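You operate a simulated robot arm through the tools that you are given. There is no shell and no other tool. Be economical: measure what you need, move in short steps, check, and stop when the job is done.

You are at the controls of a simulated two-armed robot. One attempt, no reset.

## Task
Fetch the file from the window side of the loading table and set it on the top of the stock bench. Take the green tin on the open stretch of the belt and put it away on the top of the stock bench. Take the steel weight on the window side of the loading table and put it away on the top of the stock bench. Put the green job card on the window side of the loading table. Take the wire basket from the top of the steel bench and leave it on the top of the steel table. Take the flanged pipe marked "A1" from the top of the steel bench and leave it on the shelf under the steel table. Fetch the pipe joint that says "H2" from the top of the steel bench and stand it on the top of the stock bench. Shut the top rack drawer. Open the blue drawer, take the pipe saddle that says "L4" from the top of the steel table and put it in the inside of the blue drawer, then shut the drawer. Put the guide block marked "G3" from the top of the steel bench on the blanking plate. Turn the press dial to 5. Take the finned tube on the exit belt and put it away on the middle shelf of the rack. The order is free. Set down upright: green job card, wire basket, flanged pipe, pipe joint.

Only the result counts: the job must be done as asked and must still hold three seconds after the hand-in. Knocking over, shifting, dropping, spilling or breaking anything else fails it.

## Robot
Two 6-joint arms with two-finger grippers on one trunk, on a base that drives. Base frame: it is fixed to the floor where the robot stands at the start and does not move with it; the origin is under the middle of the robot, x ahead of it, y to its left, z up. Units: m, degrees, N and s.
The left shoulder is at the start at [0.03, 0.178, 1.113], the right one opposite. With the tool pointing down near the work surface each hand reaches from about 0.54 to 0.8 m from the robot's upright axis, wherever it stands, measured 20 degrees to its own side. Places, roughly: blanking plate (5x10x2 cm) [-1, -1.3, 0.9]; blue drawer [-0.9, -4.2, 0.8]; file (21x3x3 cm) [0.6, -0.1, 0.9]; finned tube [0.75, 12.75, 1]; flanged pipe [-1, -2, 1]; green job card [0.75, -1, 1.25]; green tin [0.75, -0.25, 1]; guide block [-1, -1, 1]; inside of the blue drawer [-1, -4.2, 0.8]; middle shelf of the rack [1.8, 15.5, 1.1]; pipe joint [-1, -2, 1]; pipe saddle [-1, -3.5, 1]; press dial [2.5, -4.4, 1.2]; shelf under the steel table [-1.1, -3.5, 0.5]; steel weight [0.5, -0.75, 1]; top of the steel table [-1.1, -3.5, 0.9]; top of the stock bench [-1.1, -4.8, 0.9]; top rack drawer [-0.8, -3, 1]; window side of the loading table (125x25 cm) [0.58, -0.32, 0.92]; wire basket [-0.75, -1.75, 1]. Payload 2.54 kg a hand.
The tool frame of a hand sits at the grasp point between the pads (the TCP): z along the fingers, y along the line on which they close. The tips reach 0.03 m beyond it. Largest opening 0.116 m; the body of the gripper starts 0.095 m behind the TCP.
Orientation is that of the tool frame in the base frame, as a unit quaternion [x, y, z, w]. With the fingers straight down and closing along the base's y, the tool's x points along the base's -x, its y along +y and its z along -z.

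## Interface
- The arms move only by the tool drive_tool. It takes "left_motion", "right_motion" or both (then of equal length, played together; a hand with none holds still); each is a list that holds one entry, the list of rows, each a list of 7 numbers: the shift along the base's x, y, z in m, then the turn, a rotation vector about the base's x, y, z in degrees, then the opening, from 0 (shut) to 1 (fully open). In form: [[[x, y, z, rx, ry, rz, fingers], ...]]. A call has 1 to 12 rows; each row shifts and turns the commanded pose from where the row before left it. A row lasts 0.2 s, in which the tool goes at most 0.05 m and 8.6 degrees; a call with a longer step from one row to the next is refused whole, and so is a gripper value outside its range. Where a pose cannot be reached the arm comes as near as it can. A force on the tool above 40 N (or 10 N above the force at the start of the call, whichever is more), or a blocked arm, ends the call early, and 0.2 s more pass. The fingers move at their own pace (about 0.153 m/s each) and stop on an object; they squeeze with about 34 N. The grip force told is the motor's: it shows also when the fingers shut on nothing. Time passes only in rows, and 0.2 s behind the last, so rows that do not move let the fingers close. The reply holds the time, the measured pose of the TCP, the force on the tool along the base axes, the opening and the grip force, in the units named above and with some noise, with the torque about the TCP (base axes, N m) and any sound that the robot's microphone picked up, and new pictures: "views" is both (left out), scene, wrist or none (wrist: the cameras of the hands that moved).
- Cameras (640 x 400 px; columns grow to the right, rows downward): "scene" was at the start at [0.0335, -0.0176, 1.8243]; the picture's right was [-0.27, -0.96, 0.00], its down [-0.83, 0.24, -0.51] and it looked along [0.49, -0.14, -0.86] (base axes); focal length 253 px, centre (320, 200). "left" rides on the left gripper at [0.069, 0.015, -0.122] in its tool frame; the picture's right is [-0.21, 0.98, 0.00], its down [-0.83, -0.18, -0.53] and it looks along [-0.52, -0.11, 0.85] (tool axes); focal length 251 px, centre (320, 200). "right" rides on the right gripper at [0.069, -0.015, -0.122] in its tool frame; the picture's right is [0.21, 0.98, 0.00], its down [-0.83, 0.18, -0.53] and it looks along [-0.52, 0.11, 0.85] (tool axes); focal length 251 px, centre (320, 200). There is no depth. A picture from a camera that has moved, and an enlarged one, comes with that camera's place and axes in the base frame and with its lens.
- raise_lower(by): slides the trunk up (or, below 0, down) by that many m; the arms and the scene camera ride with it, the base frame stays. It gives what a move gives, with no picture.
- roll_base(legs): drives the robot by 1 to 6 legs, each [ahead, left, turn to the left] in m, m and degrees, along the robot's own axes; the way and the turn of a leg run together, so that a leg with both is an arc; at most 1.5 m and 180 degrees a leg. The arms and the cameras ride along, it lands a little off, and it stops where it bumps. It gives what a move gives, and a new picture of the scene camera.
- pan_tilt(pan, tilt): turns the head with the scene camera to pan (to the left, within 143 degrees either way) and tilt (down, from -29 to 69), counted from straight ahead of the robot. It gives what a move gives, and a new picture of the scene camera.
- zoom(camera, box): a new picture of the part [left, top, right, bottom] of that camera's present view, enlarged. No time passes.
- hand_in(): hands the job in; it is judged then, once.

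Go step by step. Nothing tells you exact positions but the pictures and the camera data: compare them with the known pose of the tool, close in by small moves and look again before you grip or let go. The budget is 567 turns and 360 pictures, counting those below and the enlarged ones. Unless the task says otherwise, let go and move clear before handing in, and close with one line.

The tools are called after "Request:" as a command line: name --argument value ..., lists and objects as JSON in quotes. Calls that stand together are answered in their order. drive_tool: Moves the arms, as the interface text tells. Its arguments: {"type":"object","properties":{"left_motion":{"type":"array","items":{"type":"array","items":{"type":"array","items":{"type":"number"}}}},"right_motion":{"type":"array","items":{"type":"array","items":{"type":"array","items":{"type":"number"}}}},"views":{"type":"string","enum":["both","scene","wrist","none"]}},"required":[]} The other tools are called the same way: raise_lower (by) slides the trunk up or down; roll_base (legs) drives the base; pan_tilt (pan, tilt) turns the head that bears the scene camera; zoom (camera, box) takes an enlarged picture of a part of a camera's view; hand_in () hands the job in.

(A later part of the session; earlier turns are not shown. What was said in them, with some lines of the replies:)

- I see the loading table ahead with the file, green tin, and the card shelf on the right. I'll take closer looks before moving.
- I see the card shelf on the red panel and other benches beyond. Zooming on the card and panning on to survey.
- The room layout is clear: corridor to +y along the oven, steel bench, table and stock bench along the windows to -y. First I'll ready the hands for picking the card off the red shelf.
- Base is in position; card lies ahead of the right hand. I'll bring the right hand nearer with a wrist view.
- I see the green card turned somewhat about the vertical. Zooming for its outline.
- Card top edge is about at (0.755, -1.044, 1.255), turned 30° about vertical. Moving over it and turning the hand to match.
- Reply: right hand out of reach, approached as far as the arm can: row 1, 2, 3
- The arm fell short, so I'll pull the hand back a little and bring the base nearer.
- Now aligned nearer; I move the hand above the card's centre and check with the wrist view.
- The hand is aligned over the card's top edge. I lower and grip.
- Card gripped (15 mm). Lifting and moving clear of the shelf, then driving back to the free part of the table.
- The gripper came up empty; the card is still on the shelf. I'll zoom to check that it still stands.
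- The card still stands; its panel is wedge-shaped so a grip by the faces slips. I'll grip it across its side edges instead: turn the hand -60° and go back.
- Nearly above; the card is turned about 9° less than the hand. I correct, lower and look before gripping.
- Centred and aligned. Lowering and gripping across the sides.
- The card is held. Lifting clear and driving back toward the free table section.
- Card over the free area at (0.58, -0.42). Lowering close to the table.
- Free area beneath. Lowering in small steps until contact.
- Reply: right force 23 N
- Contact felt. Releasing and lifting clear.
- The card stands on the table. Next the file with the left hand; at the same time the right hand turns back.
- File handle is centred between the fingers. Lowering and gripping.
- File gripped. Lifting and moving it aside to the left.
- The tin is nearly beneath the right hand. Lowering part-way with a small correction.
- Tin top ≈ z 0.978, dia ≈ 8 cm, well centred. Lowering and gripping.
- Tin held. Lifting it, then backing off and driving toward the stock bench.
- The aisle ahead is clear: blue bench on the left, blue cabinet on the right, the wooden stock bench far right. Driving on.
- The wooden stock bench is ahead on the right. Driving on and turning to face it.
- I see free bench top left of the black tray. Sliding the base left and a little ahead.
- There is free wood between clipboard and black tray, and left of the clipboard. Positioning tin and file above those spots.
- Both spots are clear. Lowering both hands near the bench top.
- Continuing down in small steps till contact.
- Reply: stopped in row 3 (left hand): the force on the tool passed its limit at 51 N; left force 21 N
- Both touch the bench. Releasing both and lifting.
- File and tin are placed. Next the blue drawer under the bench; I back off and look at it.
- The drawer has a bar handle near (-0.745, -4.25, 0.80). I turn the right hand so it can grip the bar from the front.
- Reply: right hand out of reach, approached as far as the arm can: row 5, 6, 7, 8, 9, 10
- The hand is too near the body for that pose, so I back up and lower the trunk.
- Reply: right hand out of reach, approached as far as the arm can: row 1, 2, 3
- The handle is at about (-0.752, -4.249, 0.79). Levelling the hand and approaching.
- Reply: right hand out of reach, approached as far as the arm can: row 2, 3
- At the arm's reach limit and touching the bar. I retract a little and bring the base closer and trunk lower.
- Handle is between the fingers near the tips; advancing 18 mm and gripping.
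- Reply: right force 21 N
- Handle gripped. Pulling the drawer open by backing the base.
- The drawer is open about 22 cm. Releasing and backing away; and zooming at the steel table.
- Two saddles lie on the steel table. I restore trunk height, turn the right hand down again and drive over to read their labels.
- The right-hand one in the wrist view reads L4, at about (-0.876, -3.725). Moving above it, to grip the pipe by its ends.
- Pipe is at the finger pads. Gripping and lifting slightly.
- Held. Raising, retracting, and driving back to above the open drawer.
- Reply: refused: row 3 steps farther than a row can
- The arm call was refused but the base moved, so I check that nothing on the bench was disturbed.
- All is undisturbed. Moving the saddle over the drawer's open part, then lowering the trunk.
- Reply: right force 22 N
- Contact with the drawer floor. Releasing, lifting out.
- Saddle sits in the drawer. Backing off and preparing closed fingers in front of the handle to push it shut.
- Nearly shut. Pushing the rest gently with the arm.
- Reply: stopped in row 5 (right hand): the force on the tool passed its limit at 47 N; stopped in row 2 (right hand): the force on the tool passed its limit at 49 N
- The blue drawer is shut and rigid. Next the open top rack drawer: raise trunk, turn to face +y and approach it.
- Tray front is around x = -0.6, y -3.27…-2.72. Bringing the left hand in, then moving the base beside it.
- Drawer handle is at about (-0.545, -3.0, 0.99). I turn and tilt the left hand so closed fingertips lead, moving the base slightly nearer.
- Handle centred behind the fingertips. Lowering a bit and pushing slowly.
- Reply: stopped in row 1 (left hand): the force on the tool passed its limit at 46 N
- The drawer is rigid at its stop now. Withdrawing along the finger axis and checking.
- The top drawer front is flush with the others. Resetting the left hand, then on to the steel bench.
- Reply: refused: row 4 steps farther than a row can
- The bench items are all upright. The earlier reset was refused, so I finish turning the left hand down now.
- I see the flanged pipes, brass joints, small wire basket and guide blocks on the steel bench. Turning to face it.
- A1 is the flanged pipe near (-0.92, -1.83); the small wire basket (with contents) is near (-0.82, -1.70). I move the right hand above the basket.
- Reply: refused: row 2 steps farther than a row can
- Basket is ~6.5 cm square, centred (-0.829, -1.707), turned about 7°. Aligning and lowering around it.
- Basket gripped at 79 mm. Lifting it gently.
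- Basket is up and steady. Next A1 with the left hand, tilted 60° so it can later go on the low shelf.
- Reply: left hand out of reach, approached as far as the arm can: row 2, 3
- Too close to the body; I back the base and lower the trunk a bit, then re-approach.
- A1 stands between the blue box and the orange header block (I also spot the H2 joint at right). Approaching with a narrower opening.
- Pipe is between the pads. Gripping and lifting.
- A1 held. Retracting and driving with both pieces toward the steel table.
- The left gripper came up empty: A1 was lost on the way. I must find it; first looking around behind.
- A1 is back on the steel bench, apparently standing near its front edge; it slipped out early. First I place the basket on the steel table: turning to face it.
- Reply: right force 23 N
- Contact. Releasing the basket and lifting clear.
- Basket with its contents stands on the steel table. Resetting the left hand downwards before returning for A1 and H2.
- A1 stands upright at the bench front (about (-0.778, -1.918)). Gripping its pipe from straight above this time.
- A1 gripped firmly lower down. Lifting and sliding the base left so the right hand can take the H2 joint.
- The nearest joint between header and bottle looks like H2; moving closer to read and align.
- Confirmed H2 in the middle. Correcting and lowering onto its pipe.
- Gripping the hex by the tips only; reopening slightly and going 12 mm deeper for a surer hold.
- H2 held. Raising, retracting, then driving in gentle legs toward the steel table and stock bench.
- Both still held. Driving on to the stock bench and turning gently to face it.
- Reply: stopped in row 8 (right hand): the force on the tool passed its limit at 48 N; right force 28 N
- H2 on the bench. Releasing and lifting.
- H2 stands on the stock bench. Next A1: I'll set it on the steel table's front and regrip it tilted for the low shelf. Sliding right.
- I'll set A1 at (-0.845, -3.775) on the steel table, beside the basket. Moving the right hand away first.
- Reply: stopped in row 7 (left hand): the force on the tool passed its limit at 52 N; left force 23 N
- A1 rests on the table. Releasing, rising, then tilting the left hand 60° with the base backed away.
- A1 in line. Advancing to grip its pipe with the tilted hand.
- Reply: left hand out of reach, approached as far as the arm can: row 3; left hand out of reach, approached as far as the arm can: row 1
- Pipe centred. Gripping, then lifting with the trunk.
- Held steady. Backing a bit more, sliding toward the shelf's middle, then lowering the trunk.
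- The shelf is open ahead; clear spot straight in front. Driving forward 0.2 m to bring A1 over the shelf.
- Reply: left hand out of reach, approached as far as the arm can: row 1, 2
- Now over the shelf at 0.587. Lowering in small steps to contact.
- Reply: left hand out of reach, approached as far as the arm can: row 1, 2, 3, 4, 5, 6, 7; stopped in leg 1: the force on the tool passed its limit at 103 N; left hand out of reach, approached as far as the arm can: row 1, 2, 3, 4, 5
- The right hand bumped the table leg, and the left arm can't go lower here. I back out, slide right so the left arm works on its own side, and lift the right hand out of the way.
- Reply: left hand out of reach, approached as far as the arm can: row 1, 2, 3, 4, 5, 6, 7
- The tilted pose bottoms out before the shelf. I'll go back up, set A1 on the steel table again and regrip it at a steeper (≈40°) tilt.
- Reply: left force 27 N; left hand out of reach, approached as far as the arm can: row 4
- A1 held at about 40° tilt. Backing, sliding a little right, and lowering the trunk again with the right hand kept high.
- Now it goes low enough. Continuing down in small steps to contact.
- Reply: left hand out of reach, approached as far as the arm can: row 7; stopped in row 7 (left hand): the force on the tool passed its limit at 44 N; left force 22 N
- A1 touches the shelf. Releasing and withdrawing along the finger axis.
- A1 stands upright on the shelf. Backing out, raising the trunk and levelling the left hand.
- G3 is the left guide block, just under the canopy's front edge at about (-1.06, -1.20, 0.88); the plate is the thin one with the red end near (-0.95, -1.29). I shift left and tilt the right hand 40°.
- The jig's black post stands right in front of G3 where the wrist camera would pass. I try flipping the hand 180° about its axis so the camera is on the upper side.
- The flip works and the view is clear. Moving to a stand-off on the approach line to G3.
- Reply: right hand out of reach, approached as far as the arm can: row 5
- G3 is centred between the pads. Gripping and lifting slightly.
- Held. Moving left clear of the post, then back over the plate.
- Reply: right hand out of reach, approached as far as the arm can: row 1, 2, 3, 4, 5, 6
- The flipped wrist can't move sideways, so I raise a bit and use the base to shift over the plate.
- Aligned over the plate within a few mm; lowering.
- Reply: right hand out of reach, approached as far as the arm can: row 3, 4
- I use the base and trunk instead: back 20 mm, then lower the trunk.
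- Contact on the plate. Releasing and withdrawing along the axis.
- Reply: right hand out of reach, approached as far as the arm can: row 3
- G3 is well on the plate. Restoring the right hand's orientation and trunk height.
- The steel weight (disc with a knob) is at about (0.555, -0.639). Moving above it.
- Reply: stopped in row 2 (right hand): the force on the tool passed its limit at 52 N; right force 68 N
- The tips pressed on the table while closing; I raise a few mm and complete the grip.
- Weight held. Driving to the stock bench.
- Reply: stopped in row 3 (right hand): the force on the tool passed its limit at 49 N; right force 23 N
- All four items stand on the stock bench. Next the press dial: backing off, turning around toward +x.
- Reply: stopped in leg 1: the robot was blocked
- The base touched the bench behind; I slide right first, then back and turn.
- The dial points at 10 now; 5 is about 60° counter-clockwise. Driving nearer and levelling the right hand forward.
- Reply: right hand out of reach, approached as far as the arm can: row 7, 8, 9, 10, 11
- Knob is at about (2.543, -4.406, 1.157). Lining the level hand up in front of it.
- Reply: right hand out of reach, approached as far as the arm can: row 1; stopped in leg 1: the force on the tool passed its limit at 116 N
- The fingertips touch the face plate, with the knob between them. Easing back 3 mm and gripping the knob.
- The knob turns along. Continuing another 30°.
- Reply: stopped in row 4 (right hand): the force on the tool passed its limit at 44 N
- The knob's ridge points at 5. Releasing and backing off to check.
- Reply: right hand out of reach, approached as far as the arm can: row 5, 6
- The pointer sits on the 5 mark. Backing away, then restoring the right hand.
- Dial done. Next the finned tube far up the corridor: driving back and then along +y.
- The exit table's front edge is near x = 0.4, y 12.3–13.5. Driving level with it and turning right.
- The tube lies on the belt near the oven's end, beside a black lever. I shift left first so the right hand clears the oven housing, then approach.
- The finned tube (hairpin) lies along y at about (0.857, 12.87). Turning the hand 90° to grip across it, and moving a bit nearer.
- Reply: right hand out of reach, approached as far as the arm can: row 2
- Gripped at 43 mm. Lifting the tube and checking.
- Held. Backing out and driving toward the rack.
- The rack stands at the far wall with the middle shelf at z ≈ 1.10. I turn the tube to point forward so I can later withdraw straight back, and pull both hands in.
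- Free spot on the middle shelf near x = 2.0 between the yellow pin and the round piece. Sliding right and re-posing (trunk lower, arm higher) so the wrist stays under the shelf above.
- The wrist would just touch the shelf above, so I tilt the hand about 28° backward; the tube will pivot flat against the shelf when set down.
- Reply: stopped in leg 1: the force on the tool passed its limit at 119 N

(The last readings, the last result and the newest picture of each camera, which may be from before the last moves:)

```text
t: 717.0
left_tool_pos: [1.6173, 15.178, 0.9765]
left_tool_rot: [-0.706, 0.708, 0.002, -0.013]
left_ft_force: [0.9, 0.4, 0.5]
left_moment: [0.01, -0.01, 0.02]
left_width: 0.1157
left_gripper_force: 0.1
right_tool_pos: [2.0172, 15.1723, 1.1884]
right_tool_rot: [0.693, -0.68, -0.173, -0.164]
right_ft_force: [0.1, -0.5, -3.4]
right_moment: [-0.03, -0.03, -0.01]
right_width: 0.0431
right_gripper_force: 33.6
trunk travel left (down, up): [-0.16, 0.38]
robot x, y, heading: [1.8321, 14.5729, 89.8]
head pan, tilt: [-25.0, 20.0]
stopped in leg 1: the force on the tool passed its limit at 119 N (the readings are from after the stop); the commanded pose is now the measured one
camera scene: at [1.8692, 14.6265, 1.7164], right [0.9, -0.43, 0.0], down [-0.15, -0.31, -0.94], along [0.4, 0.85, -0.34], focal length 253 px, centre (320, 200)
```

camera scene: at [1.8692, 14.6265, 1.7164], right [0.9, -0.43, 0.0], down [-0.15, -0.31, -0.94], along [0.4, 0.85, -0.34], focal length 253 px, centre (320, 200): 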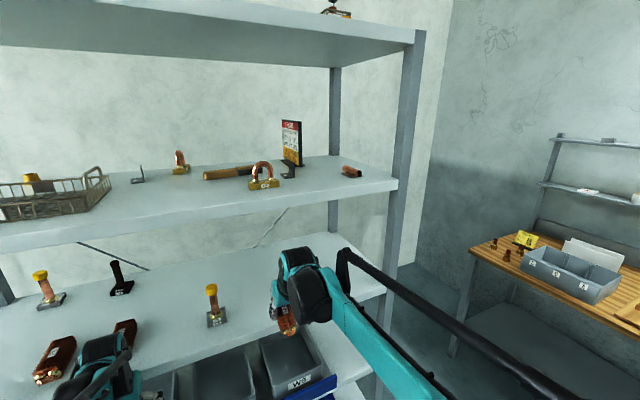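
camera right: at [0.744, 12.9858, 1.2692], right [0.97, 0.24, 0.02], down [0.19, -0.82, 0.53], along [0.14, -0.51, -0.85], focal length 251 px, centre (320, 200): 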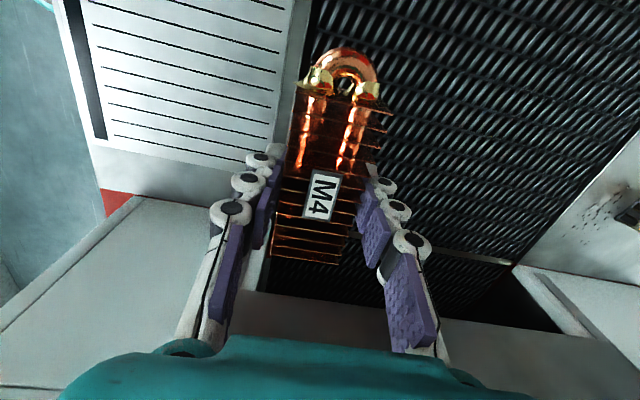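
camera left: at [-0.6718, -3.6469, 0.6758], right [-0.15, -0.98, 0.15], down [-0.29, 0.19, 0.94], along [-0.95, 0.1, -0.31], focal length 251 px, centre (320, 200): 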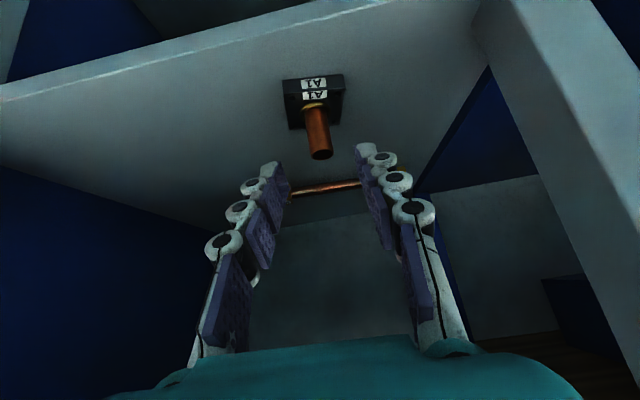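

The left hand touched the rack front; the base stays back and I'll extend the right arm instead.

Request:
roll_base --legs '[[-0.025, 0, 0]]'

Request:
drive_tool --right_motion '[[[0, 0.035, 0, 0, 0, 0, 0.1], [0, 0.035, 0, 0, 0, 0, 0.1], [0, 0.035, 0, 0, 0, 0, 0.1], [0, 0.035, 0, 0, 0, 0, 0.1], [0, 0.02, 0, 0, 0, 0, 0.1], [0, 0, 0, 0, 0, 0, 0.1]]]' --views "both"

```text
t: 717.8
left_tool_pos: [1.6164, 15.1534, 0.9764]
left_tool_rot: [-0.706, 0.708, 0.002, -0.011]
left_ft_force: [-0.4, 0.2, 0.4]
left_moment: [0.04, 0.03, 0.01]
left_width: 0.1158
left_gripper_force: 0.1
right_tool_pos: [2.018, 15.1458, 1.1888]
right_tool_rot: [0.692, -0.681, -0.174, -0.165]
right_ft_force: [-0.7, -1.0, -2.6]
right_moment: [0.03, -0.02, 0.02]
right_width: 0.0433
right_gripper_force: 34.4
trunk travel left (down, up): [-0.16, 0.38]
robot x, y, heading: [1.8307, 14.5456, 90.1]
head pan, tilt: [-25.0, 20.0]
camera scene: at [1.8689, 14.6003, 1.7165], right [0.9, -0.43, 0.0], down [-0.15, -0.31, -0.94], along [0.4, 0.85, -0.34], focal length 253 px, centre (320, 200)
```

scene: 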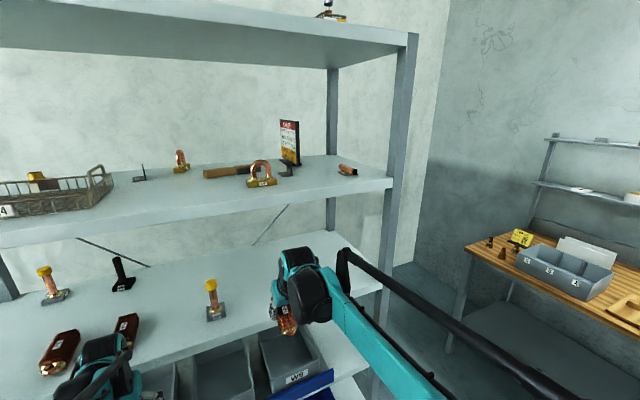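

```text
t: 719.2
left_tool_pos: [1.6173, 15.153, 0.977]
left_tool_rot: [-0.706, 0.708, 0.002, -0.012]
left_ft_force: [0.2, 0.2, 0.1]
left_moment: [0.0, -0.02, -0.01]
left_width: 0.1162
left_gripper_force: 0.0
right_tool_pos: [2.0173, 15.3062, 1.1875]
right_tool_rot: [0.692, -0.681, -0.173, -0.165]
right_ft_force: [1.0, 0.5, -2.2]
right_moment: [0.03, 0.01, -0.03]
right_width: 0.0431
right_gripper_force: 34.0
trunk travel left (down, up): [-0.16, 0.38]
robot x, y, heading: [1.8335, 14.5445, 89.6]
head pan, tilt: [-25.0, 20.0]
camera scene: at [1.869, 14.6015, 1.7165], right [0.9, -0.43, 0.0], down [-0.15, -0.31, -0.94], along [0.4, 0.85, -0.34], focal length 253 px, centre (320, 200)
camera right: at [2.0354, 15.1889, 1.2655], right [-0.97, -0.21, -0.09], down [-0.18, 0.48, 0.86], along [-0.13, 0.85, -0.51], focal length 251 px, centre (320, 200)
```

scene: 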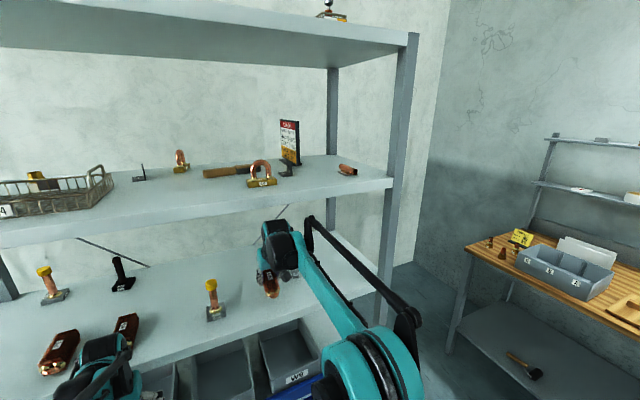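
right: 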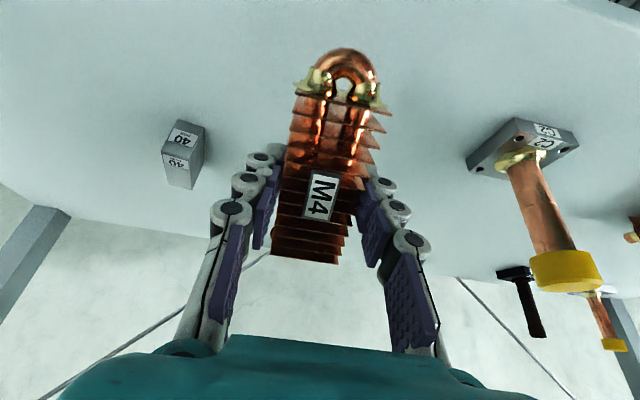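

Inside the shelf now, spot clear. I need ~5 cm more depth: pulling the left hand back and nudging the base forward.

Request:
drive_tool --left_motion '[[[0, -0.03, 0, 0, 0, 0, 1], [0, -0.03, 0, 0, 0, 0, 1], [0, 0, 0, 0, 0, 0, 1]]]' --right_motion '[[[0, 0.02, 0, 0, 0, 0, 0.1], [0, 0.01, 0, 0, 0, 0, 0.1], [0, 0, 0, 0, 0, 0, 0.1]]]' --views "none"

```text
t: 720.0
left_tool_pos: [1.6167, 15.093, 0.9765]
left_tool_rot: [-0.706, 0.708, 0.002, -0.011]
left_ft_force: [0.2, 0.2, 0.0]
left_moment: [0.01, -0.01, -0.01]
left_width: 0.1158
left_gripper_force: 0.1
right_tool_pos: [2.0181, 15.3375, 1.187]
right_tool_rot: [0.692, -0.681, -0.173, -0.165]
right_ft_force: [-0.3, 0.5, -3.8]
right_moment: [0.0, 0.01, 0.01]
right_width: 0.0431
right_gripper_force: 33.9
trunk travel left (down, up): [-0.16, 0.38]
robot x, y, heading: [1.8262, 14.5458, 89.8]
head pan, tilt: [-25.0, 20.0]
```

Request:
roll_base --legs '[[0.045, 0, 0]]'

Request:
drive_tool --right_motion '[[[0, 0, -0.012, 0, 0, 0, 0.1], [0, 0, -0.008, 0, 0, 0, 0.1], [0, 0, -0.006, 0, 0, 0, 0.1], [0, 0, -0.006, 0, 0, 0, 0.1], [0, 0, -0.006, 0, 0, 0, 0.1]]]' --views "wrist"

```text
t: 720.9
left_tool_pos: [1.6171, 15.1397, 0.9756]
left_tool_rot: [-0.707, 0.707, 0.001, -0.012]
left_ft_force: [0.0, 1.2, -0.4]
left_moment: [-0.08, -0.01, -0.02]
left_width: 0.1161
left_gripper_force: 0.0
right_tool_pos: [2.0166, 15.3834, 1.1864]
right_tool_rot: [0.694, -0.68, -0.173, -0.163]
right_ft_force: [-0.2, 0.7, -4.3]
right_moment: [-0.08, 0.01, 0.03]
right_width: 0.0431
right_gripper_force: 34.1
trunk travel left (down, up): [-0.16, 0.38]
robot x, y, heading: [1.8321, 14.5908, 89.8]
head pan, tilt: [-25.0, 20.0]
camera scene: at [1.8691, 14.6497, 1.7163], right [0.91, -0.43, 0.0], down [-0.15, -0.31, -0.94], along [0.4, 0.85, -0.34], focal length 253 px, centre (320, 200)
```

scene: 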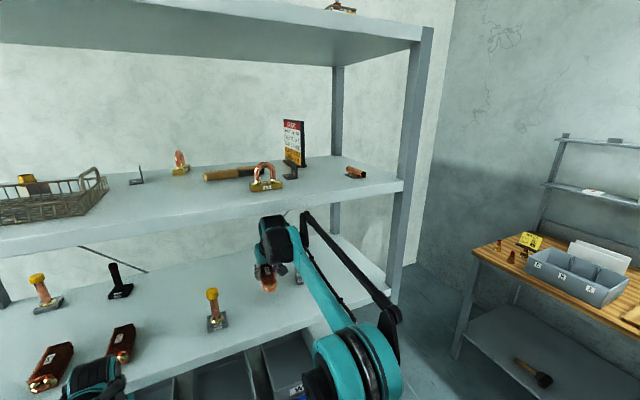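

```text
t: 722.1
left_tool_pos: [1.6172, 15.1373, 0.9765]
left_tool_rot: [-0.707, 0.707, 0.002, -0.011]
left_ft_force: [0.3, 0.4, 0.1]
left_moment: [-0.01, -0.01, 0.0]
left_width: 0.116
left_gripper_force: 0.0
right_tool_pos: [2.016, 15.3803, 1.1505]
right_tool_rot: [0.693, -0.68, -0.173, -0.164]
right_ft_force: [-0.1, 1.2, -3.5]
right_moment: [-0.02, 0.0, -0.02]
right_width: 0.0431
right_gripper_force: 34.0
trunk travel left (down, up): [-0.16, 0.38]
robot x, y, heading: [1.8317, 14.5899, 89.8]
head pan, tilt: [-25.0, 20.0]
camera right: at [2.0344, 15.2637, 1.2275], right [-0.97, -0.21, -0.09], down [-0.18, 0.48, 0.86], along [-0.13, 0.85, -0.51], focal length 251 px, centre (320, 200)
```

right: 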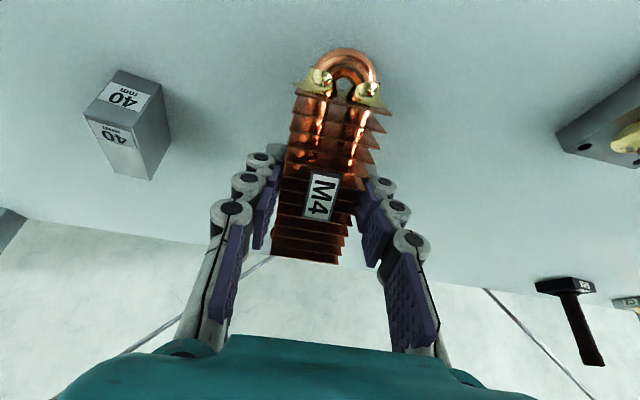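

Request:
drive_tool --right_motion '[[[0, 0, -0.005, 0, 0, 0, 0.1], [0, 0, -0.005, 0, 0, 0, 0.1], [0, 0, -0.004, 0, 0, 0, 0.1], [0, 0, -0.004, 0, 0, 0, 0.1], [0, 0, -0.004, 0, 0, 0, 0.1], [0, 0, -0.004, 0, 0, 0, 0.1]]]' --views "none"

```text
t: 723.5
left_tool_pos: [1.6156, 15.1368, 0.9755]
left_tool_rot: [-0.706, 0.708, 0.003, -0.011]
left_ft_force: [-1.0, -0.3, -0.2]
left_moment: [0.01, -0.01, -0.03]
left_width: 0.1161
left_gripper_force: 0.0
right_tool_pos: [2.0166, 15.3797, 1.1238]
right_tool_rot: [0.693, -0.68, -0.174, -0.165]
right_ft_force: [0.5, 1.6, 10.3]
right_moment: [-0.37, 0.0, -0.03]
right_width: 0.0435
right_gripper_force: 34.0
trunk travel left (down, up): [-0.16, 0.38]
robot x, y, heading: [1.8293, 14.5887, 89.9]
head pan, tilt: [-25.0, 20.0]
```

Request:
drive_tool --right_motion '[[[0, 0, -0.004, 0, 0, 0, 0.1], [0, 0, -0.004, 0, 0, 0, 0.1], [0, 0, -0.004, 0, 0, 0, 0.1], [0, 0, -0.004, 0, 0, 0, 0.1], [0, 0, -0.004, 0, 0, 0, 0.1], [0, 0, -0.004, 0, 0, 0, 0.1]]]' --views "wrist"

```text
t: 724.1
left_tool_pos: [1.6173, 15.1355, 0.9783]
left_tool_rot: [-0.706, 0.708, 0.002, -0.009]
left_ft_force: [-0.1, 0.4, -0.2]
left_moment: [0.01, -0.01, -0.01]
left_width: 0.1161
left_gripper_force: 0.0
right_tool_pos: [2.016, 15.38, 1.1211]
right_tool_rot: [0.692, -0.68, -0.176, -0.168]
right_ft_force: [-0.5, -5.8, 18.9]
right_moment: [-0.31, -0.3, -0.08]
right_width: 0.0432
right_gripper_force: 34.0
trunk travel left (down, up): [-0.16, 0.38]
robot x, y, heading: [1.8322, 14.5908, 89.8]
head pan, tilt: [-25.0, 20.0]
stopped in row 3 (right hand): the force on the tool passed its limit at 47 N (the readings are from after the stop); the commanded pose is now the measured one
camera right: at [2.0341, 15.2619, 1.1979], right [-0.97, -0.21, -0.1], down [-0.19, 0.47, 0.86], along [-0.13, 0.86, -0.5], focal length 251 px, centre (320, 200)
```

right: 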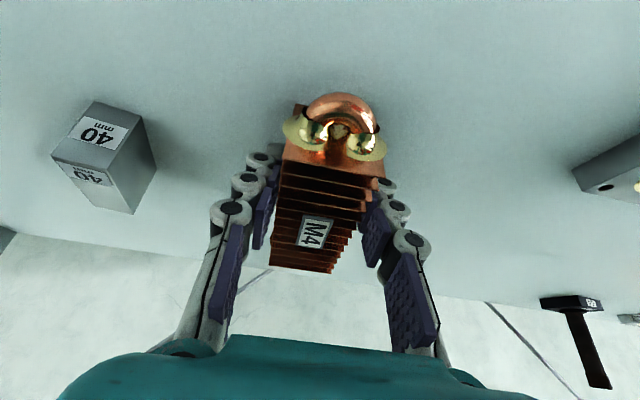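

The tube has pivoted flat onto the shelf. Releasing and withdrawing straight back.

Request:
drive_tool --right_motion '[[[0, 0, 0.001, 0, 0, 0, 0.55], [0, 0, 0, 0, 0, 0, 0.6], [0, -0.03, 0.006, 0, 0, 0, 0.6], [0, -0.04, 0.006, 0, 0, 0, 0.6], [0, -0.045, 0.006, 0, 0, 0, 0.6], [0, -0.045, 0.004, 0, 0, 0, 0.6], [0, -0.045, 0, 0, 0, 0, 0.6]]]' --views "wrist"

```text
t: 725.7
left_tool_pos: [1.6173, 15.1355, 0.9765]
left_tool_rot: [-0.706, 0.708, 0.002, -0.011]
left_ft_force: [0.3, -1.0, 0.6]
left_moment: [0.03, 0.03, 0.05]
left_width: 0.1162
left_gripper_force: 0.1
right_tool_pos: [2.0164, 15.1757, 1.1421]
right_tool_rot: [0.691, -0.68, -0.176, -0.168]
right_ft_force: [0.0, 0.1, 1.2]
right_moment: [0.02, -0.02, 0.0]
right_width: 0.0699
right_gripper_force: 0.0
trunk travel left (down, up): [-0.16, 0.38]
robot x, y, heading: [1.8328, 14.5912, 89.9]
head pan, tilt: [-25.0, 20.0]
camera right: at [2.0343, 15.0571, 1.2191], right [-0.97, -0.21, -0.09], down [-0.18, 0.47, 0.86], along [-0.13, 0.86, -0.5], focal length 251 px, centre (320, 200)
```

right: 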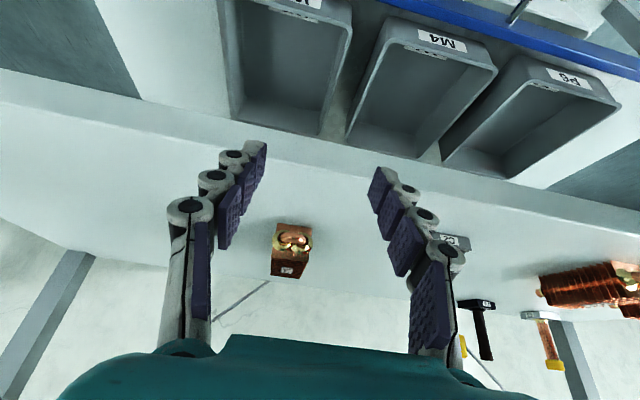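

The tube lies on the middle shelf. Backing away and checking the shelf.

Request:
roll_base --legs '[[-0.3, 0, 0]]'

Request:
zoom --camera "scene" --box '[40, 180, 400, 390]'

```text
t: 727.8
left_tool_pos: [1.6171, 14.8306, 0.9772]
left_tool_rot: [-0.706, 0.708, 0.003, -0.012]
left_ft_force: [-0.4, -0.2, -0.6]
left_moment: [0.01, -0.03, -0.01]
left_width: 0.1158
left_gripper_force: 0.1
right_tool_pos: [2.0155, 14.8719, 1.142]
right_tool_rot: [0.692, -0.68, -0.175, -0.167]
right_ft_force: [-0.6, -0.7, 0.0]
right_moment: [0.02, -0.03, 0.03]
right_width: 0.0697
right_gripper_force: 0.0
trunk travel left (down, up): [-0.16, 0.38]
robot x, y, heading: [1.8315, 14.284, 89.9]
head pan, tilt: [-25.0, 20.0]
camera scene: at [1.868, 14.3389, 1.7165], right [0.9, -0.43, 0.0], down [-0.15, -0.31, -0.94], along [0.4, 0.85, -0.34], focal length 253 px, centre (320, 200)
```

scene: 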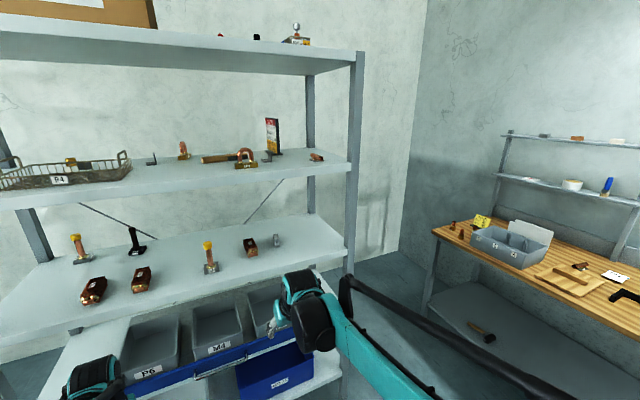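

```text
1.78 times, centred on (220, 285) of scene
camera zoom: at [1.868, 14.3389, 1.7165], right [0.9, -0.43, 0.0], down [-0.15, -0.31, -0.94], along [0.4, 0.85, -0.34], focal length 450 px, centre (498, 49)
```

zoom: 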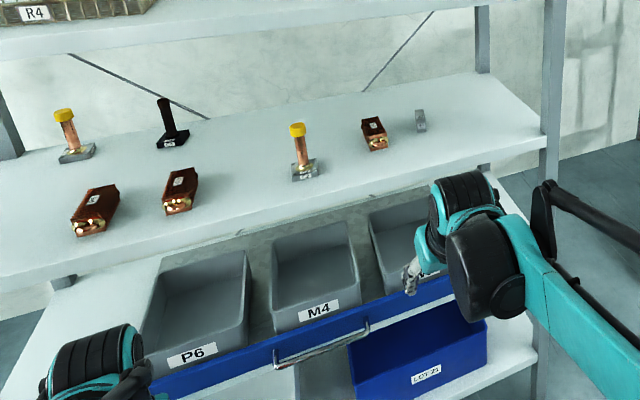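

Everything on the list has been placed and both hands are empty and clear, so I hand the job in.

Request:
hand_in

```text
The job is handed in.
```

I finished every item on the list and handed the job in, with the hands empty and clear; no result came back with the hand-in. On the way A1 slipped from the gripper once and landed upright on the steel bench. Three bumps may have shifted something: a hand against a steel table leg, the base against the bench behind the stock bench, and a hand against the rack front. I saw nothing moved or knocked over in the pictures afterwards.
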